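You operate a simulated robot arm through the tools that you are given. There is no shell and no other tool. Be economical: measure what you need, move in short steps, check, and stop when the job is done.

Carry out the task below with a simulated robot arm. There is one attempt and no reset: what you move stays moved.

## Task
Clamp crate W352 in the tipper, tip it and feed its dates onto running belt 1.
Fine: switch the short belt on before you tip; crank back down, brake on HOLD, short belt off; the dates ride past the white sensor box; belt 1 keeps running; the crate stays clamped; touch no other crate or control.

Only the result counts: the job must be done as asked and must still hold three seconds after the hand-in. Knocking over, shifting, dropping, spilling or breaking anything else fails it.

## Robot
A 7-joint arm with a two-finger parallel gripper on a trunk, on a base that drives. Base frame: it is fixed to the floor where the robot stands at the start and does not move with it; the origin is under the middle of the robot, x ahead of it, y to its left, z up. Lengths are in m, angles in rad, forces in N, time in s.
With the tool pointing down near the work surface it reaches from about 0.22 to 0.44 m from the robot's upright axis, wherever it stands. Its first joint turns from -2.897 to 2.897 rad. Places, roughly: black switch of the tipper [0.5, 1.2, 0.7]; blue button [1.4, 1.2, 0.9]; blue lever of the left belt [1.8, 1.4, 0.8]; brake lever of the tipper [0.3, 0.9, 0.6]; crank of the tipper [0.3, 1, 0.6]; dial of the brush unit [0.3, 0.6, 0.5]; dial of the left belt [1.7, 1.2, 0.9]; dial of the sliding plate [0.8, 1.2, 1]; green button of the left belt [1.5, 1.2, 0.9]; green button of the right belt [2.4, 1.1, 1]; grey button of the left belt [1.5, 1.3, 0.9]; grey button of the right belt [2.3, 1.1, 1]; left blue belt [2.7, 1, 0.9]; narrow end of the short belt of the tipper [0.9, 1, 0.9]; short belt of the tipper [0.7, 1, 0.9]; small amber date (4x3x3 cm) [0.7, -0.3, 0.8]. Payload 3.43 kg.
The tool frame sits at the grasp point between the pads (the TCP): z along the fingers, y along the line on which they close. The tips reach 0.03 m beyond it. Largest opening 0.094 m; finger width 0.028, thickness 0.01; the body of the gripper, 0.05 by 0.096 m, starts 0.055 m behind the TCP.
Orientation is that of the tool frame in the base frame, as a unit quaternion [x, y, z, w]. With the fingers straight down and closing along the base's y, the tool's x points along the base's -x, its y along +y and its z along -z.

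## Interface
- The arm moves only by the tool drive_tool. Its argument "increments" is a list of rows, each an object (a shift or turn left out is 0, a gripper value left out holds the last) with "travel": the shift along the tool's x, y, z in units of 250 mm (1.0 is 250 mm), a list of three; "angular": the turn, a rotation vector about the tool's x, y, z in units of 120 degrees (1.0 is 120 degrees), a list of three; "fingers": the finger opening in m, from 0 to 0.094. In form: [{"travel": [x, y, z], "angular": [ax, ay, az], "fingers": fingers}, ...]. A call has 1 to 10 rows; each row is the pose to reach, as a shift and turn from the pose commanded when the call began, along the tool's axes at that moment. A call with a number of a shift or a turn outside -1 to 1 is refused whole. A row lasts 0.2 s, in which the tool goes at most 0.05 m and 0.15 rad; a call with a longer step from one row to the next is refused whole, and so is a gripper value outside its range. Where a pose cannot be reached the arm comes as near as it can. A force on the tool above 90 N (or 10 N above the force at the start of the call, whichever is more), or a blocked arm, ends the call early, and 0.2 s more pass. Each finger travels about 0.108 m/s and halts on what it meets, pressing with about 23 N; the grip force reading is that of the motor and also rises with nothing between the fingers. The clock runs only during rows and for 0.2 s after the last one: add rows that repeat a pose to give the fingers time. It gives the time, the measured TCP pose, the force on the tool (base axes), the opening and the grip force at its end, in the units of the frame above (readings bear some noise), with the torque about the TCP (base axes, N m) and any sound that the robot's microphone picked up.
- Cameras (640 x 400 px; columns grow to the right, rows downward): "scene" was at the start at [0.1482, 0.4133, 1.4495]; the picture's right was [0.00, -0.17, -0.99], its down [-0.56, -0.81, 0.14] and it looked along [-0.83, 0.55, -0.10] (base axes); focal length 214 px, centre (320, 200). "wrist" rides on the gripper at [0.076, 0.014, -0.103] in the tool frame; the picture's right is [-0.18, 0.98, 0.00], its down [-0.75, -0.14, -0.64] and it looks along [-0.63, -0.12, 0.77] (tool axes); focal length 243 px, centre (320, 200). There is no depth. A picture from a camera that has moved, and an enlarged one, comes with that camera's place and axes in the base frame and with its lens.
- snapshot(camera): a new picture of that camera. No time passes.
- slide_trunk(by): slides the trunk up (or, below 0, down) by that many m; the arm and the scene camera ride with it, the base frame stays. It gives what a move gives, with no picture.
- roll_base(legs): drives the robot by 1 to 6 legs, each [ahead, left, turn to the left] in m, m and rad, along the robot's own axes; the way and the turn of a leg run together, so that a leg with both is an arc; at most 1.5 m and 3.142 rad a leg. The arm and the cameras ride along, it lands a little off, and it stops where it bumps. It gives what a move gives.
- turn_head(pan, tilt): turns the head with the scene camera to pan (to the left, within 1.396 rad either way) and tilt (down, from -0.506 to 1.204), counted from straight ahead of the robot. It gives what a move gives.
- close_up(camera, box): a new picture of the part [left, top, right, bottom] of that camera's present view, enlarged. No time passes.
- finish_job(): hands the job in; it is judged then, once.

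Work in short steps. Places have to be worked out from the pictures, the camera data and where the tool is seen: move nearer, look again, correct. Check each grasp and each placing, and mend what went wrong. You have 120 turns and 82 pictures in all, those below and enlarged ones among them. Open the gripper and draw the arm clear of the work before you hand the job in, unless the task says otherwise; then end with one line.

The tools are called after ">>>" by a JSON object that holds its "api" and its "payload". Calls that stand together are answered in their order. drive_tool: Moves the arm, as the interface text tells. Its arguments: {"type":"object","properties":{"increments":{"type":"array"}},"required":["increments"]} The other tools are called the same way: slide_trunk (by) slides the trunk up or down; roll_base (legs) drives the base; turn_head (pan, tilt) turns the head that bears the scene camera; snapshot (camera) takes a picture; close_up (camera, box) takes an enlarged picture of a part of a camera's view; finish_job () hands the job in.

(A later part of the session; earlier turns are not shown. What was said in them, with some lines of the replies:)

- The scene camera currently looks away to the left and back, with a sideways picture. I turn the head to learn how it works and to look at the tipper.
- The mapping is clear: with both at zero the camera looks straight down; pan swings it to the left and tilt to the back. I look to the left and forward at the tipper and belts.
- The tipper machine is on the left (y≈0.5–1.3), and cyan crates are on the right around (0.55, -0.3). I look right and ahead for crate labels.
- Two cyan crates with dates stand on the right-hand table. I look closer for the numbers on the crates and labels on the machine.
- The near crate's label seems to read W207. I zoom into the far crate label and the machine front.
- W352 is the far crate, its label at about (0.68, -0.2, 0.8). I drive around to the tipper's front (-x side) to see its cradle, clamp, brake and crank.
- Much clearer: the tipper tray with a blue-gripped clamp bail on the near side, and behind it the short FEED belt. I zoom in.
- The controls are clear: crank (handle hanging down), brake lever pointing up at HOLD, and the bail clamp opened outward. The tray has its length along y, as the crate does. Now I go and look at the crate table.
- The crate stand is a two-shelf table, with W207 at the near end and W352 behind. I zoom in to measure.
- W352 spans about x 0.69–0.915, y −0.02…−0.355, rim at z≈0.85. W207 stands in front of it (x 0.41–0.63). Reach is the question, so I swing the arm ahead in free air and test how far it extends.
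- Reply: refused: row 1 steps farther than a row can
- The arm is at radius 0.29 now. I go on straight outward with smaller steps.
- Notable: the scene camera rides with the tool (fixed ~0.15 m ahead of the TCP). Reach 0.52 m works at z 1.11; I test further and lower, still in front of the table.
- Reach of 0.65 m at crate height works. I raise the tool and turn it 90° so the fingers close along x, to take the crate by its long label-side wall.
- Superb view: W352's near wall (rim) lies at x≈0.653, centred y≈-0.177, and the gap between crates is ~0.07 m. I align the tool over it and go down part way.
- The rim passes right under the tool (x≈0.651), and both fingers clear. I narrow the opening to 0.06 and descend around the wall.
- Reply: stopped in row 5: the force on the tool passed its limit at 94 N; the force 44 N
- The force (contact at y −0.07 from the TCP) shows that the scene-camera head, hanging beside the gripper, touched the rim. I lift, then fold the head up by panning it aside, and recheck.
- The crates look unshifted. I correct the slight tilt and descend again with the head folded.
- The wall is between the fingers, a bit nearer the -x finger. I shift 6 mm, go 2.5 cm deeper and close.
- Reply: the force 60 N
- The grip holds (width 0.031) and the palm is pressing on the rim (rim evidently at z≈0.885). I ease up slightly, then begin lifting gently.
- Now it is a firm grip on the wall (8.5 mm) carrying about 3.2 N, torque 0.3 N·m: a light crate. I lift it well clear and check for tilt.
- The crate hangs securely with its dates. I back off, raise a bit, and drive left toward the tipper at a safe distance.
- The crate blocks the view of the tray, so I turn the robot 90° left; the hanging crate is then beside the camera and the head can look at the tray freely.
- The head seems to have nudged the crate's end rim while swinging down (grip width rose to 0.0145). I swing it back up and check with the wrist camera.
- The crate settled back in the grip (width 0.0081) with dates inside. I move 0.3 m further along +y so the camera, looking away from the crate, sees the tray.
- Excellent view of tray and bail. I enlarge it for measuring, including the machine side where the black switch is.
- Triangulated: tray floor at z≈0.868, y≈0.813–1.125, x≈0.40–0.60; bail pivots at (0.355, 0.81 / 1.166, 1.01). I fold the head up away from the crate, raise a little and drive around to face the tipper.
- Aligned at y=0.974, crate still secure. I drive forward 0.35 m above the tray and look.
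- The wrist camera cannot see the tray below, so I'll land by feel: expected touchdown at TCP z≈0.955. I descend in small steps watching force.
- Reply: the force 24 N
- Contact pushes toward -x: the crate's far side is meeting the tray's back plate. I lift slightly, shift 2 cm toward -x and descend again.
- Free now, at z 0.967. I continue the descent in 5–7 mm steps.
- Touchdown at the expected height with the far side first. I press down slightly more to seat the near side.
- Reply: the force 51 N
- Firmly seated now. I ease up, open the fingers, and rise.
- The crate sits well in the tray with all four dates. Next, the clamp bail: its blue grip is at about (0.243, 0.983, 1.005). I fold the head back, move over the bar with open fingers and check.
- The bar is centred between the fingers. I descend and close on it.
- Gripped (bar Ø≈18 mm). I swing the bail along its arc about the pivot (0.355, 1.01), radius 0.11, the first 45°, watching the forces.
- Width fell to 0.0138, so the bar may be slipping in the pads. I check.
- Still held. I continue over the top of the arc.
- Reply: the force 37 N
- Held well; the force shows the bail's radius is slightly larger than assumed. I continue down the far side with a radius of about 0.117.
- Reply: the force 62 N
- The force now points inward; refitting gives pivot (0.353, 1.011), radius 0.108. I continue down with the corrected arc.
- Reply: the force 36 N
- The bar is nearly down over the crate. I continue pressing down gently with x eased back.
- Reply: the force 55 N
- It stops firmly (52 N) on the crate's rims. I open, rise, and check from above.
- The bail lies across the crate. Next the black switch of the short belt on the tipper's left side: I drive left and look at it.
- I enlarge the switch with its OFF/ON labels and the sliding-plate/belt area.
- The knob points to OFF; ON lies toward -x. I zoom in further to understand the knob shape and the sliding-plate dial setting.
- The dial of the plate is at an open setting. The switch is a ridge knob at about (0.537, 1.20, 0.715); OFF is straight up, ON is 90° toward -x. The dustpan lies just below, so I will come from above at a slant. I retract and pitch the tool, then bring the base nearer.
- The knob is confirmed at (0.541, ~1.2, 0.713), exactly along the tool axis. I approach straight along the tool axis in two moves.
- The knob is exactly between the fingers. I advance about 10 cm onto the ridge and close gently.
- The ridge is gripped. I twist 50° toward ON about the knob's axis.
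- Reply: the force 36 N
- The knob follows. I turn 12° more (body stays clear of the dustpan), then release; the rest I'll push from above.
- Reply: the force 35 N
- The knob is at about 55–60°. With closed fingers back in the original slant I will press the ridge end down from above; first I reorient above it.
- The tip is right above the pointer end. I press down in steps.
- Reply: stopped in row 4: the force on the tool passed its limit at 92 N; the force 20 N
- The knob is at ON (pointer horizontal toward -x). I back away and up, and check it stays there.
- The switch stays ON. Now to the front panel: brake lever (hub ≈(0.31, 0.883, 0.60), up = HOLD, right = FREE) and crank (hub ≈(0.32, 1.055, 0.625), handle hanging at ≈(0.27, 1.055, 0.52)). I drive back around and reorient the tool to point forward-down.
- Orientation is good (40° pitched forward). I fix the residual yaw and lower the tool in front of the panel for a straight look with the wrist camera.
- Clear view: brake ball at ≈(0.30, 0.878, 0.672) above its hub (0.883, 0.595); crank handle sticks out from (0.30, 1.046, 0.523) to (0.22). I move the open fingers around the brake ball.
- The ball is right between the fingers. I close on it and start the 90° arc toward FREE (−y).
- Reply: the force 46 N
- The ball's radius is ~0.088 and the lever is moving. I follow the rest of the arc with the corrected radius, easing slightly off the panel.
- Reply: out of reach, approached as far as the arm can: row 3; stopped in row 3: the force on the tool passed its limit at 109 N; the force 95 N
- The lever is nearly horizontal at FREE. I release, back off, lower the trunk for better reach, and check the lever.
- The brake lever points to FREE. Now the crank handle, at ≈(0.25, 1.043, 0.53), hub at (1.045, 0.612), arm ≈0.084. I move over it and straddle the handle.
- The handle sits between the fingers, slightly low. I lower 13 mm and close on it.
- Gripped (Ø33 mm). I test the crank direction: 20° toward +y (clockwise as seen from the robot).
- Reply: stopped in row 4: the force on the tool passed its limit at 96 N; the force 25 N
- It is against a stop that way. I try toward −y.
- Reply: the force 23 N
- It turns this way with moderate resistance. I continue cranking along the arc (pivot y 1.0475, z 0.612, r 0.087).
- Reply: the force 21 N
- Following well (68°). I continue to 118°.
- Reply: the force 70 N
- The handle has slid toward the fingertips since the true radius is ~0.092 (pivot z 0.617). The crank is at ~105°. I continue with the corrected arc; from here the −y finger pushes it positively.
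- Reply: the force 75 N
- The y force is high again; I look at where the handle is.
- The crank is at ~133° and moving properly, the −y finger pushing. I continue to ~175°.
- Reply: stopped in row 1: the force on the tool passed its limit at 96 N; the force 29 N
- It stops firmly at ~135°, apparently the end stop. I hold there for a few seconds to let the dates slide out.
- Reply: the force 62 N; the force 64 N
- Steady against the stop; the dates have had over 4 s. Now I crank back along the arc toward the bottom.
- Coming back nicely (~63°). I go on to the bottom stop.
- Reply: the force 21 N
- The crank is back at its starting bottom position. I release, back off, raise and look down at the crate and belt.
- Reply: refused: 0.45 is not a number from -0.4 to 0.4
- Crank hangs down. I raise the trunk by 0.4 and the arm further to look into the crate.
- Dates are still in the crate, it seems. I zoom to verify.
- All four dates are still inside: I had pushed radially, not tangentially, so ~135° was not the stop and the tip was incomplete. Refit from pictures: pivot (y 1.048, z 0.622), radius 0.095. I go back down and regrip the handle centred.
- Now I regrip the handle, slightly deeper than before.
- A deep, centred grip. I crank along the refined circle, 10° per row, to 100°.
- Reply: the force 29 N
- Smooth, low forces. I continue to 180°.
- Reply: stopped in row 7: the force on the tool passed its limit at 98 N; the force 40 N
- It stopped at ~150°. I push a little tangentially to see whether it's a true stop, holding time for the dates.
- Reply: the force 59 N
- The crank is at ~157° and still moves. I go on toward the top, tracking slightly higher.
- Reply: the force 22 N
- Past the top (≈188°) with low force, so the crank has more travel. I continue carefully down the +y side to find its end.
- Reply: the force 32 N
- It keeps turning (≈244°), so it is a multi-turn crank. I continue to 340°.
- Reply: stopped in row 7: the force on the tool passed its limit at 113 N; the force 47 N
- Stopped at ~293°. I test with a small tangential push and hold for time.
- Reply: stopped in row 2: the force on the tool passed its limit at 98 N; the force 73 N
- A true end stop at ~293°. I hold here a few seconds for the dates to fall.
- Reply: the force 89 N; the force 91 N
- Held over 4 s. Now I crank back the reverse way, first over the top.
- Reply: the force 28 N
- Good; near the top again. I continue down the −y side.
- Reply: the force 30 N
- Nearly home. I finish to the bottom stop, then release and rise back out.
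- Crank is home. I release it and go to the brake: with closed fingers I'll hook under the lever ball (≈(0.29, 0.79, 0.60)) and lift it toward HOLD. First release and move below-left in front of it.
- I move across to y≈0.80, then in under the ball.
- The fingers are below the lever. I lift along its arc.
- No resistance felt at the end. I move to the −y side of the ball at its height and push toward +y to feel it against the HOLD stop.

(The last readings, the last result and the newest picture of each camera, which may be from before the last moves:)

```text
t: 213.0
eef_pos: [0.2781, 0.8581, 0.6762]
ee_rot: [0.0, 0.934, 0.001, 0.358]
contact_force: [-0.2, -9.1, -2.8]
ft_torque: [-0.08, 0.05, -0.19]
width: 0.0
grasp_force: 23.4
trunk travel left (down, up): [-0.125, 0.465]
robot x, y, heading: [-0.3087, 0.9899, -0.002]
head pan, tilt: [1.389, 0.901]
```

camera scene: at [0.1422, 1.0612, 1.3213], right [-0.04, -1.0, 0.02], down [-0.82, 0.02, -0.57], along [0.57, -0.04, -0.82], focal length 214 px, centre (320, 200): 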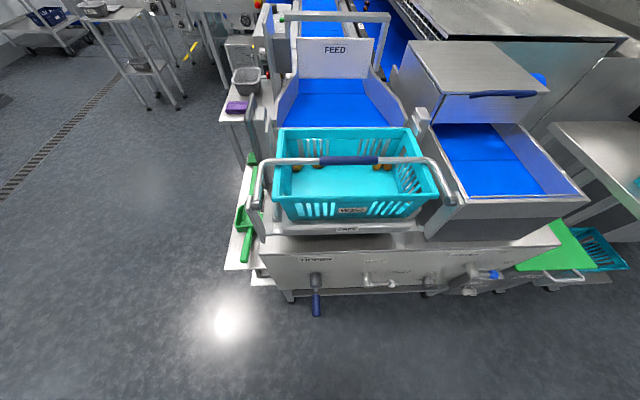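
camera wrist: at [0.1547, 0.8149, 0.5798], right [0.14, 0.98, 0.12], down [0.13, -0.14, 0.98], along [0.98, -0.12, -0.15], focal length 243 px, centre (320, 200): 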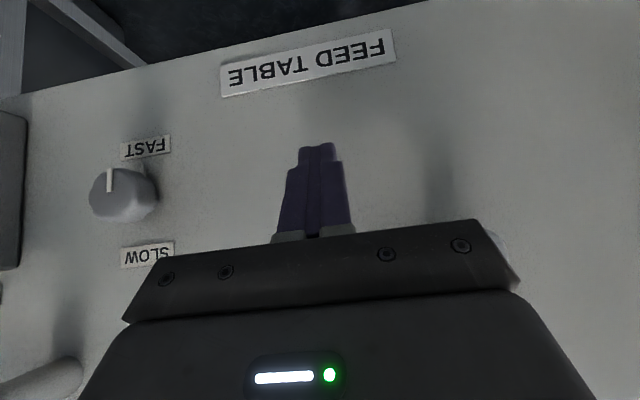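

Contact with the ball at y≈0.88 (vertical). I push a bit more to the stop, then back off and look.

>>> {"api": "drive_tool", "payload": {"increments": [{"travel": [0, 0.016, 0]}, {"travel": [0, 0.032, 0]}, {"travel": [0, 0.032, 0]}]}}

>>> {"api": "drive_tool", "payload": {"increments": [{"travel": [0.0, -0.05, 0]}, {"travel": [0.12, -0.05, -0.11]}, {"travel": [0.24, -0.05, -0.22]}, {"travel": [0.36, -0.0, -0.33]}, {"travel": [0.48, 0.1, -0.44]}]}}

>>> {"api": "snapshot", "payload": {"camera": "wrist"}}

```text
t: 213.8
eef_pos: [0.2779, 0.8595, 0.6753]
ee_rot: [0.003, 0.934, -0.001, 0.357]
contact_force: [5.7, -46.5, -4.4]
ft_torque: [-0.28, 0.09, -1.09]
width: 0.0
grasp_force: 22.9
trunk travel left (down, up): [-0.125, 0.465]
robot x, y, heading: [-0.3121, 0.9874, -0.003]
head pan, tilt: [1.389, 0.901]
```

```text
t: 215.0
eef_pos: [0.1156, 0.8946, 0.6744]
ee_rot: [-0.001, 0.934, 0.002, 0.358]
contact_force: [0.0, -1.2, 0.1]
ft_torque: [0.0, -0.02, 0.0]
width: 0.0
grasp_force: 22.7
trunk travel left (down, up): [-0.125, 0.465]
robot x, y, heading: [-0.3091, 0.9874, 0.003]
head pan, tilt: [1.389, 0.901]
```

```text
3 pictures are left
camera wrist: at [-0.008, 0.9072, 0.6997], right [0.13, 0.98, 0.12], down [0.13, -0.14, 0.98], along [0.98, -0.12, -0.15], focal length 243 px, centre (320, 200)
```

wrist: 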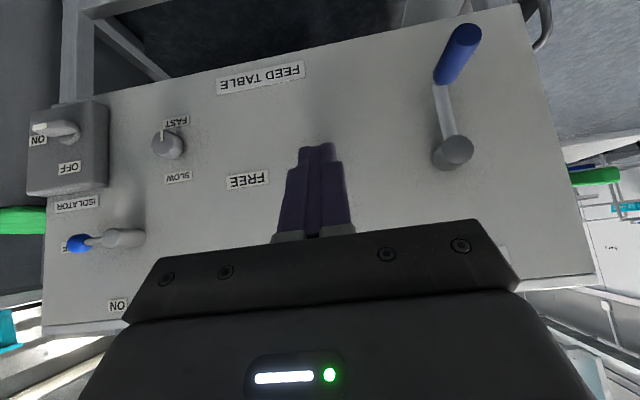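

FREE is vacated and the lever met the HOLD stop firmly. Crank hangs down. Now I raise, reorient the tool, and drive to the left side to check the dates and then switch the short belt off.

>>> {"api": "drive_tool", "payload": {"increments": [{"travel": [-0.05, 0, -0.12], "angular": [0, 0.07, 0]}, {"travel": [-0.17, 0, -0.24], "angular": [0, 0.14, 0]}, {"travel": [-0.29, 0, -0.36], "angular": [0, 0.21, 0]}, {"travel": [-0.41, 0, -0.48], "angular": [0, 0.28, 0]}, {"travel": [-0.53, 0, -0.6], "angular": [0, 0.349, 0]}, {"travel": [-0.63, 0, -0.72], "angular": [0, 0.349, 0]}, {"travel": [-0.75, 0, -0.84], "angular": [0, 0.349, 0]}, {"travel": [-0.85, 0, -0.96], "angular": [0, 0.349, 0]}]}}

>>> {"api": "slide_trunk", "payload": {"by": 0.15}}

>>> {"api": "drive_tool", "payload": {"increments": [{"angular": [0, 0, 0.07]}, {"angular": [0, 0, 0.14]}, {"angular": [0, 0, 0.21]}, {"angular": [0, 0, 0.28]}, {"angular": [0, 0, 0.35]}, {"angular": [0, 0, 0.42]}, {"angular": [0, 0, 0.49]}, {"angular": [0, 0, 0.56]}, {"angular": [0, 0, 0.63]}, {"angular": [0, 0, 0.7]}]}}

>>> {"api": "roll_base", "payload": {"legs": [[0, 0.61, 0], [0.355, 0, 0]]}}

```text
t: 216.8
eef_pos: [0.1153, 0.892, 1.0005]
ee_rot: [0.0, 1.0, 0.0, 0.0]
contact_force: [-0.1, 0.5, 0.7]
ft_torque: [0.02, 0.0, 0.01]
width: 0.0001
grasp_force: 22.7
trunk travel left (down, up): [-0.125, 0.465]
robot x, y, heading: [-0.3126, 0.9875, -0.002]
head pan, tilt: [1.389, 0.901]
```

```text
t: 218.6
eef_pos: [0.1162, 0.8933, 1.15]
ee_rot: [0.0, 1.0, 0.001, 0.0]
contact_force: [-0.6, -0.1, -0.6]
ft_torque: [-0.03, -0.01, 0.01]
width: 0.0002
grasp_force: 23.0
trunk travel left (down, up): [-0.275, 0.315]
robot x, y, heading: [-0.3141, 0.9903, 0.0]
head pan, tilt: [1.389, 0.901]
```

```text
t: 220.8
eef_pos: [0.1147, 0.8935, 1.1506]
ee_rot: [0.669, 0.743, 0.0, 0.0]
contact_force: [-0.4, 0.3, 0.4]
ft_torque: [0.0, 0.0, -0.03]
width: 0.0
grasp_force: 23.2
trunk travel left (down, up): [-0.275, 0.315]
robot x, y, heading: [-0.3114, 0.9914, 0.001]
head pan, tilt: [1.389, 0.901]
```

```text
t: 226.1
eef_pos: [0.4702, 1.5037, 1.1501]
ee_rot: [0.667, 0.745, 0.0, 0.0]
contact_force: [1.2, -0.1, 0.0]
ft_torque: [0.01, 0.04, 0.0]
width: 0.0
grasp_force: 23.1
trunk travel left (down, up): [-0.275, 0.315]
robot x, y, heading: [0.0455, 1.5987, 0.006]
head pan, tilt: [1.389, 0.901]
```

I finish the yaw, shift a bit and take the check picture of crate, short belt and switch.

>>> {"api": "drive_tool", "payload": {"increments": [{"travel": [0.12, -0.05, -0.05], "angular": [0, 0, 0.0527]}, {"travel": [0.24, -0.1, -0.1], "angular": [0, 0, 0.0527]}, {"travel": [0.34, -0.14, -0.15], "angular": [0, 0, 0.0527]}]}}

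>>> {"api": "turn_head", "payload": {"pan": 0.35, "tilt": -0.5}}

>>> {"api": "snapshot", "payload": {"camera": "scene"}}

```text
t: 226.9
eef_pos: [0.425, 1.5841, 1.1895]
ee_rot: [0.707, 0.707, 0.001, 0.0]
contact_force: [-0.5, -0.9, 0.4]
ft_torque: [-0.01, -0.01, -0.04]
width: 0.0
grasp_force: 22.7
trunk travel left (down, up): [-0.275, 0.315]
robot x, y, heading: [0.0438, 1.5979, 0.008]
head pan, tilt: [1.389, 0.901]
```

```text
t: 228.4
eef_pos: [0.4248, 1.5838, 1.1879]
ee_rot: [0.708, 0.707, 0.0, 0.0]
contact_force: [0.4, -0.5, -0.4]
ft_torque: [0.01, -0.03, 0.0]
width: 0.0001
grasp_force: 23.7
trunk travel left (down, up): [-0.275, 0.315]
robot x, y, heading: [0.0427, 1.6011, 0.006]
head pan, tilt: [0.351, -0.499]
```

```text
2 pictures are left
camera scene: at [0.4482, 1.434, 1.2573], right [-0.94, 0.0, -0.34], down [0.16, 0.88, -0.45], along [0.3, -0.48, -0.83], focal length 214 px, centre (320, 200)
```

scene: 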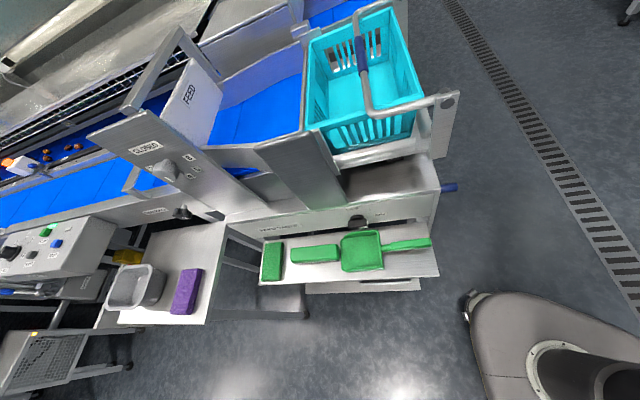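

The crate is empty and the short belt is clear, so the dates went on. Now the switch back to OFF: I'll press the ridge's +x end down from above, then push its top toward +x to the stop. I pitch the tool and approach as before.

>>> {"api": "turn_head", "payload": {"pan": 1.39, "tilt": 0.9}}

>>> {"api": "drive_tool", "payload": {"increments": [{"travel": [0, 0.1, 0], "angular": [0, -0.067, 0]}, {"travel": [0, 0.2, 0], "angular": [0, -0.133, 0]}, {"travel": [0, 0.3, 0], "angular": [0, -0.2, 0]}, {"travel": [0, 0.4, 0], "angular": [0, -0.267, 0]}, {"travel": [0, 0.533, 0], "angular": [0, -0.333, 0]}]}}

>>> {"api": "drive_tool", "payload": {"increments": [{"travel": [0, 0, 0.19]}, {"travel": [0, 0, 0.38]}, {"travel": [0, 0, 0.57]}, {"travel": [0, 0, 0.76]}, {"travel": [0, 0, 0.95]}]}}

>>> {"api": "drive_tool", "payload": {"increments": [{"travel": [0, 0, 0.19]}, {"travel": [0, 0, 0.38]}, {"travel": [0, 0, 0.57]}, {"travel": [0, 0, 0.76]}, {"travel": [0, 0, 0.9]}]}}

```text
t: 229.9
eef_pos: [0.4254, 1.5836, 1.1898]
ee_rot: [0.707, 0.707, 0.0, -0.001]
contact_force: [0.4, 0.6, 0.3]
ft_torque: [0.0, 0.01, 0.04]
width: 0.0
grasp_force: 23.1
trunk travel left (down, up): [-0.275, 0.315]
robot x, y, heading: [0.0426, 1.6012, 0.01]
head pan, tilt: [1.389, 0.901]
```

```text
t: 231.1
eef_pos: [0.5612, 1.5859, 1.1875]
ee_rot: [0.664, 0.664, -0.242, 0.242]
contact_force: [0.7, -0.1, 0.8]
ft_torque: [-0.02, 0.0, -0.02]
width: 0.0001
grasp_force: 23.1
trunk travel left (down, up): [-0.275, 0.315]
robot x, y, heading: [0.0442, 1.5945, 0.006]
head pan, tilt: [1.389, 0.901]
```

```text
t: 232.3
eef_pos: [0.5579, 1.4315, 1.0058]
ee_rot: [0.665, 0.665, -0.241, 0.241]
contact_force: [-0.4, -0.2, -0.2]
ft_torque: [0.0, -0.03, 0.02]
width: 0.0
grasp_force: 23.4
trunk travel left (down, up): [-0.275, 0.315]
robot x, y, heading: [0.0448, 1.601, 0.008]
head pan, tilt: [1.389, 0.901]
```

```text
t: 233.5
eef_pos: [0.5599, 1.2862, 0.832]
ee_rot: [0.665, 0.665, -0.241, 0.241]
contact_force: [0.9, 0.0, -0.1]
ft_torque: [0.03, -0.01, 0.0]
width: 0.0
grasp_force: 22.7
trunk travel left (down, up): [-0.275, 0.315]
robot x, y, heading: [0.0423, 1.5981, -0.0]
head pan, tilt: [1.389, 0.901]
```

I move just above the ridge's +x end, then press vertically down to TCP z≈0.725.

>>> {"api": "drive_tool", "payload": {"increments": [{"travel": [0.005, 0, 0.16]}, {"travel": [0.01, 0, 0.316]}]}}

>>> {"api": "drive_tool", "payload": {"increments": [{"travel": [0.035, 0, 0.049]}, {"travel": [0.07, 0, 0.097]}, {"travel": [0.09, 0, 0.122]}, {"travel": [0.106, 0, 0.146]}]}}

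```text
t: 234.1
eef_pos: [0.5577, 1.2393, 0.768]
ee_rot: [0.665, 0.665, -0.241, 0.241]
contact_force: [0.2, -0.6, 0.7]
ft_torque: [-0.03, 0.01, 0.04]
width: 0.0
grasp_force: 22.7
trunk travel left (down, up): [-0.275, 0.315]
robot x, y, heading: [0.0436, 1.5976, 0.002]
head pan, tilt: [1.389, 0.901]
```

```text
t: 235.1
eef_pos: [0.5582, 1.2354, 0.7296]
ee_rot: [0.665, 0.664, -0.241, 0.243]
contact_force: [-5.9, 7.3, 34.1]
ft_torque: [-0.44, 0.44, -0.21]
width: 0.0
grasp_force: 23.2
trunk travel left (down, up): [-0.275, 0.315]
robot x, y, heading: [0.0446, 1.6044, 0.008]
head pan, tilt: [1.389, 0.901]
```

Contact with 34 N resistance. I press 4 mm more, then lift and look.

>>> {"api": "drive_tool", "payload": {"increments": [{"travel": [0.01, -0.01, 0.013]}, {"travel": [0.012, -0.02, 0.014]}]}}

>>> {"api": "drive_tool", "payload": {"increments": [{"travel": [-0.06, 0, -0.1]}, {"travel": [-0.1, 0, -0.22]}, {"travel": [-0.1, -0.1, -0.28]}, {"travel": [-0.1, -0.22, -0.28]}]}}

>>> {"api": "snapshot", "payload": {"camera": "wrist"}}

```text
t: 235.7
eef_pos: [0.5561, 1.2376, 0.7181]
ee_rot: [0.664, 0.666, -0.24, 0.241]
contact_force: [17.1, -0.6, -14.1]
ft_torque: [0.2, -0.32, 0.27]
width: 0.0
grasp_force: 23.0
trunk travel left (down, up): [-0.275, 0.315]
robot x, y, heading: [0.0396, 1.6051, -0.001]
head pan, tilt: [1.389, 0.901]
```

```text
t: 236.7
eef_pos: [0.4982, 1.2628, 0.7928]
ee_rot: [0.665, 0.664, -0.241, 0.24]
contact_force: [-0.1, 0.1, -0.1]
ft_torque: [0.0, -0.02, -0.01]
width: 0.0
grasp_force: 22.7
trunk travel left (down, up): [-0.275, 0.315]
robot x, y, heading: [0.0397, 1.5989, 0.003]
head pan, tilt: [1.389, 0.901]
```

```text
1 pictures are left
camera wrist: at [0.514, 1.3856, 0.8216], right [0.98, -0.14, 0.12], down [-0.14, -0.17, 0.98], along [-0.12, -0.98, -0.18], focal length 243 px, centre (320, 200)
```

wrist: 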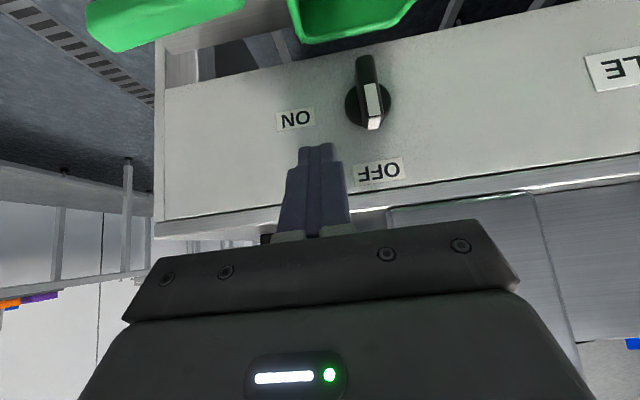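

The knob is back at OFF (pointer up), as at the start. I withdraw, back the robot off, and use the last picture to verify brake and crank.

>>> {"api": "drive_tool", "payload": {"increments": [{"travel": [0, 0, -0.19]}, {"travel": [0, 0, -0.38]}, {"travel": [0, 0, -0.57]}, {"travel": [0, 0, -0.76]}, {"travel": [0, 0, -0.95], "fingers": 0.05}]}}

>>> {"api": "roll_base", "payload": {"legs": [[-0.5, 0, 0]]}}

>>> {"api": "drive_tool", "payload": {"increments": [{"angular": [0, 0.067, 0]}, {"angular": [0, 0.133, 0]}, {"angular": [0, 0.2, 0]}, {"angular": [0, 0.267, 0]}, {"angular": [0, 0.333, 0]}]}}

>>> {"api": "turn_head", "payload": {"pan": 0.6, "tilt": -0.5}}

>>> {"api": "snapshot", "payload": {"camera": "scene"}}

```text
t: 237.9
eef_pos: [0.4982, 1.4175, 0.9744]
ee_rot: [0.665, 0.665, -0.241, 0.241]
contact_force: [0.5, -0.1, -0.8]
ft_torque: [-0.01, -0.01, 0.01]
width: 0.0503
grasp_force: 0.0
trunk travel left (down, up): [-0.275, 0.315]
robot x, y, heading: [0.0432, 1.6023, 0.004]
head pan, tilt: [1.389, 0.901]
```

```text
t: 240.9
eef_pos: [0.0014, 1.4133, 0.9734]
ee_rot: [0.664, 0.665, -0.241, 0.241]
contact_force: [-0.4, 0.3, 0.1]
ft_torque: [-0.03, 0.0, 0.0]
width: 0.0502
grasp_force: 0.1
trunk travel left (down, up): [-0.275, 0.315]
robot x, y, heading: [-0.459, 1.5946, 0.007]
head pan, tilt: [1.389, 0.901]
```

```text
t: 242.1
eef_pos: [0.0008, 1.4127, 0.9738]
ee_rot: [0.707, 0.708, 0.002, -0.001]
contact_force: [-0.6, 1.0, 0.0]
ft_torque: [0.0, 0.03, 0.0]
width: 0.05
grasp_force: 0.2
trunk travel left (down, up): [-0.275, 0.315]
robot x, y, heading: [-0.4549, 1.598, 0.008]
head pan, tilt: [1.389, 0.901]
```

```text
t: 243.6
eef_pos: [0.0019, 1.4122, 0.9733]
ee_rot: [0.707, 0.707, 0.0, 0.0]
contact_force: [-0.2, -0.2, 0.4]
ft_torque: [-0.01, -0.04, -0.01]
width: 0.0501
grasp_force: 0.0
trunk travel left (down, up): [-0.275, 0.315]
robot x, y, heading: [-0.458, 1.5982, 0.003]
head pan, tilt: [0.6, -0.499]
```

```text
0 pictures are left
camera scene: at [0.039, 1.2629, 1.0494], right [-0.82, 0.0, -0.57], down [0.27, 0.88, -0.39], along [0.5, -0.48, -0.72], focal length 214 px, centre (320, 200)
```

scene: 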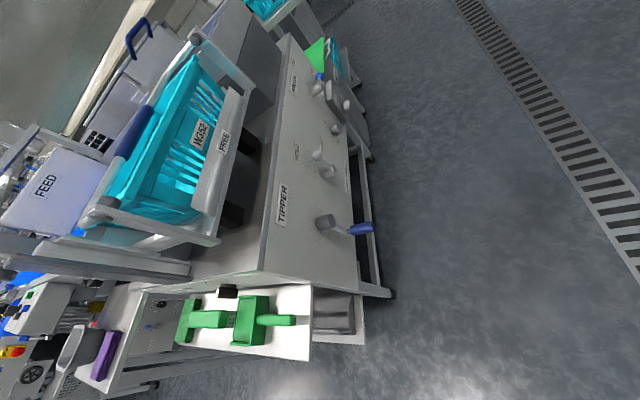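

The last picture shows the brake ball up at HOLD, the crank down, W352 clamped in the level tray, and the arm clear of the work. I hand in.

>>> {"api": "finish_job", "payload": {}}

```text
The job is handed in.
```

I clamped W352 in the tipper, tipped it with the short belt running, then cranked the tray back down, set the brake to HOLD and switched the short belt off. The crate and short belt were empty afterwards, but I did not see the dates pass the sensor box.
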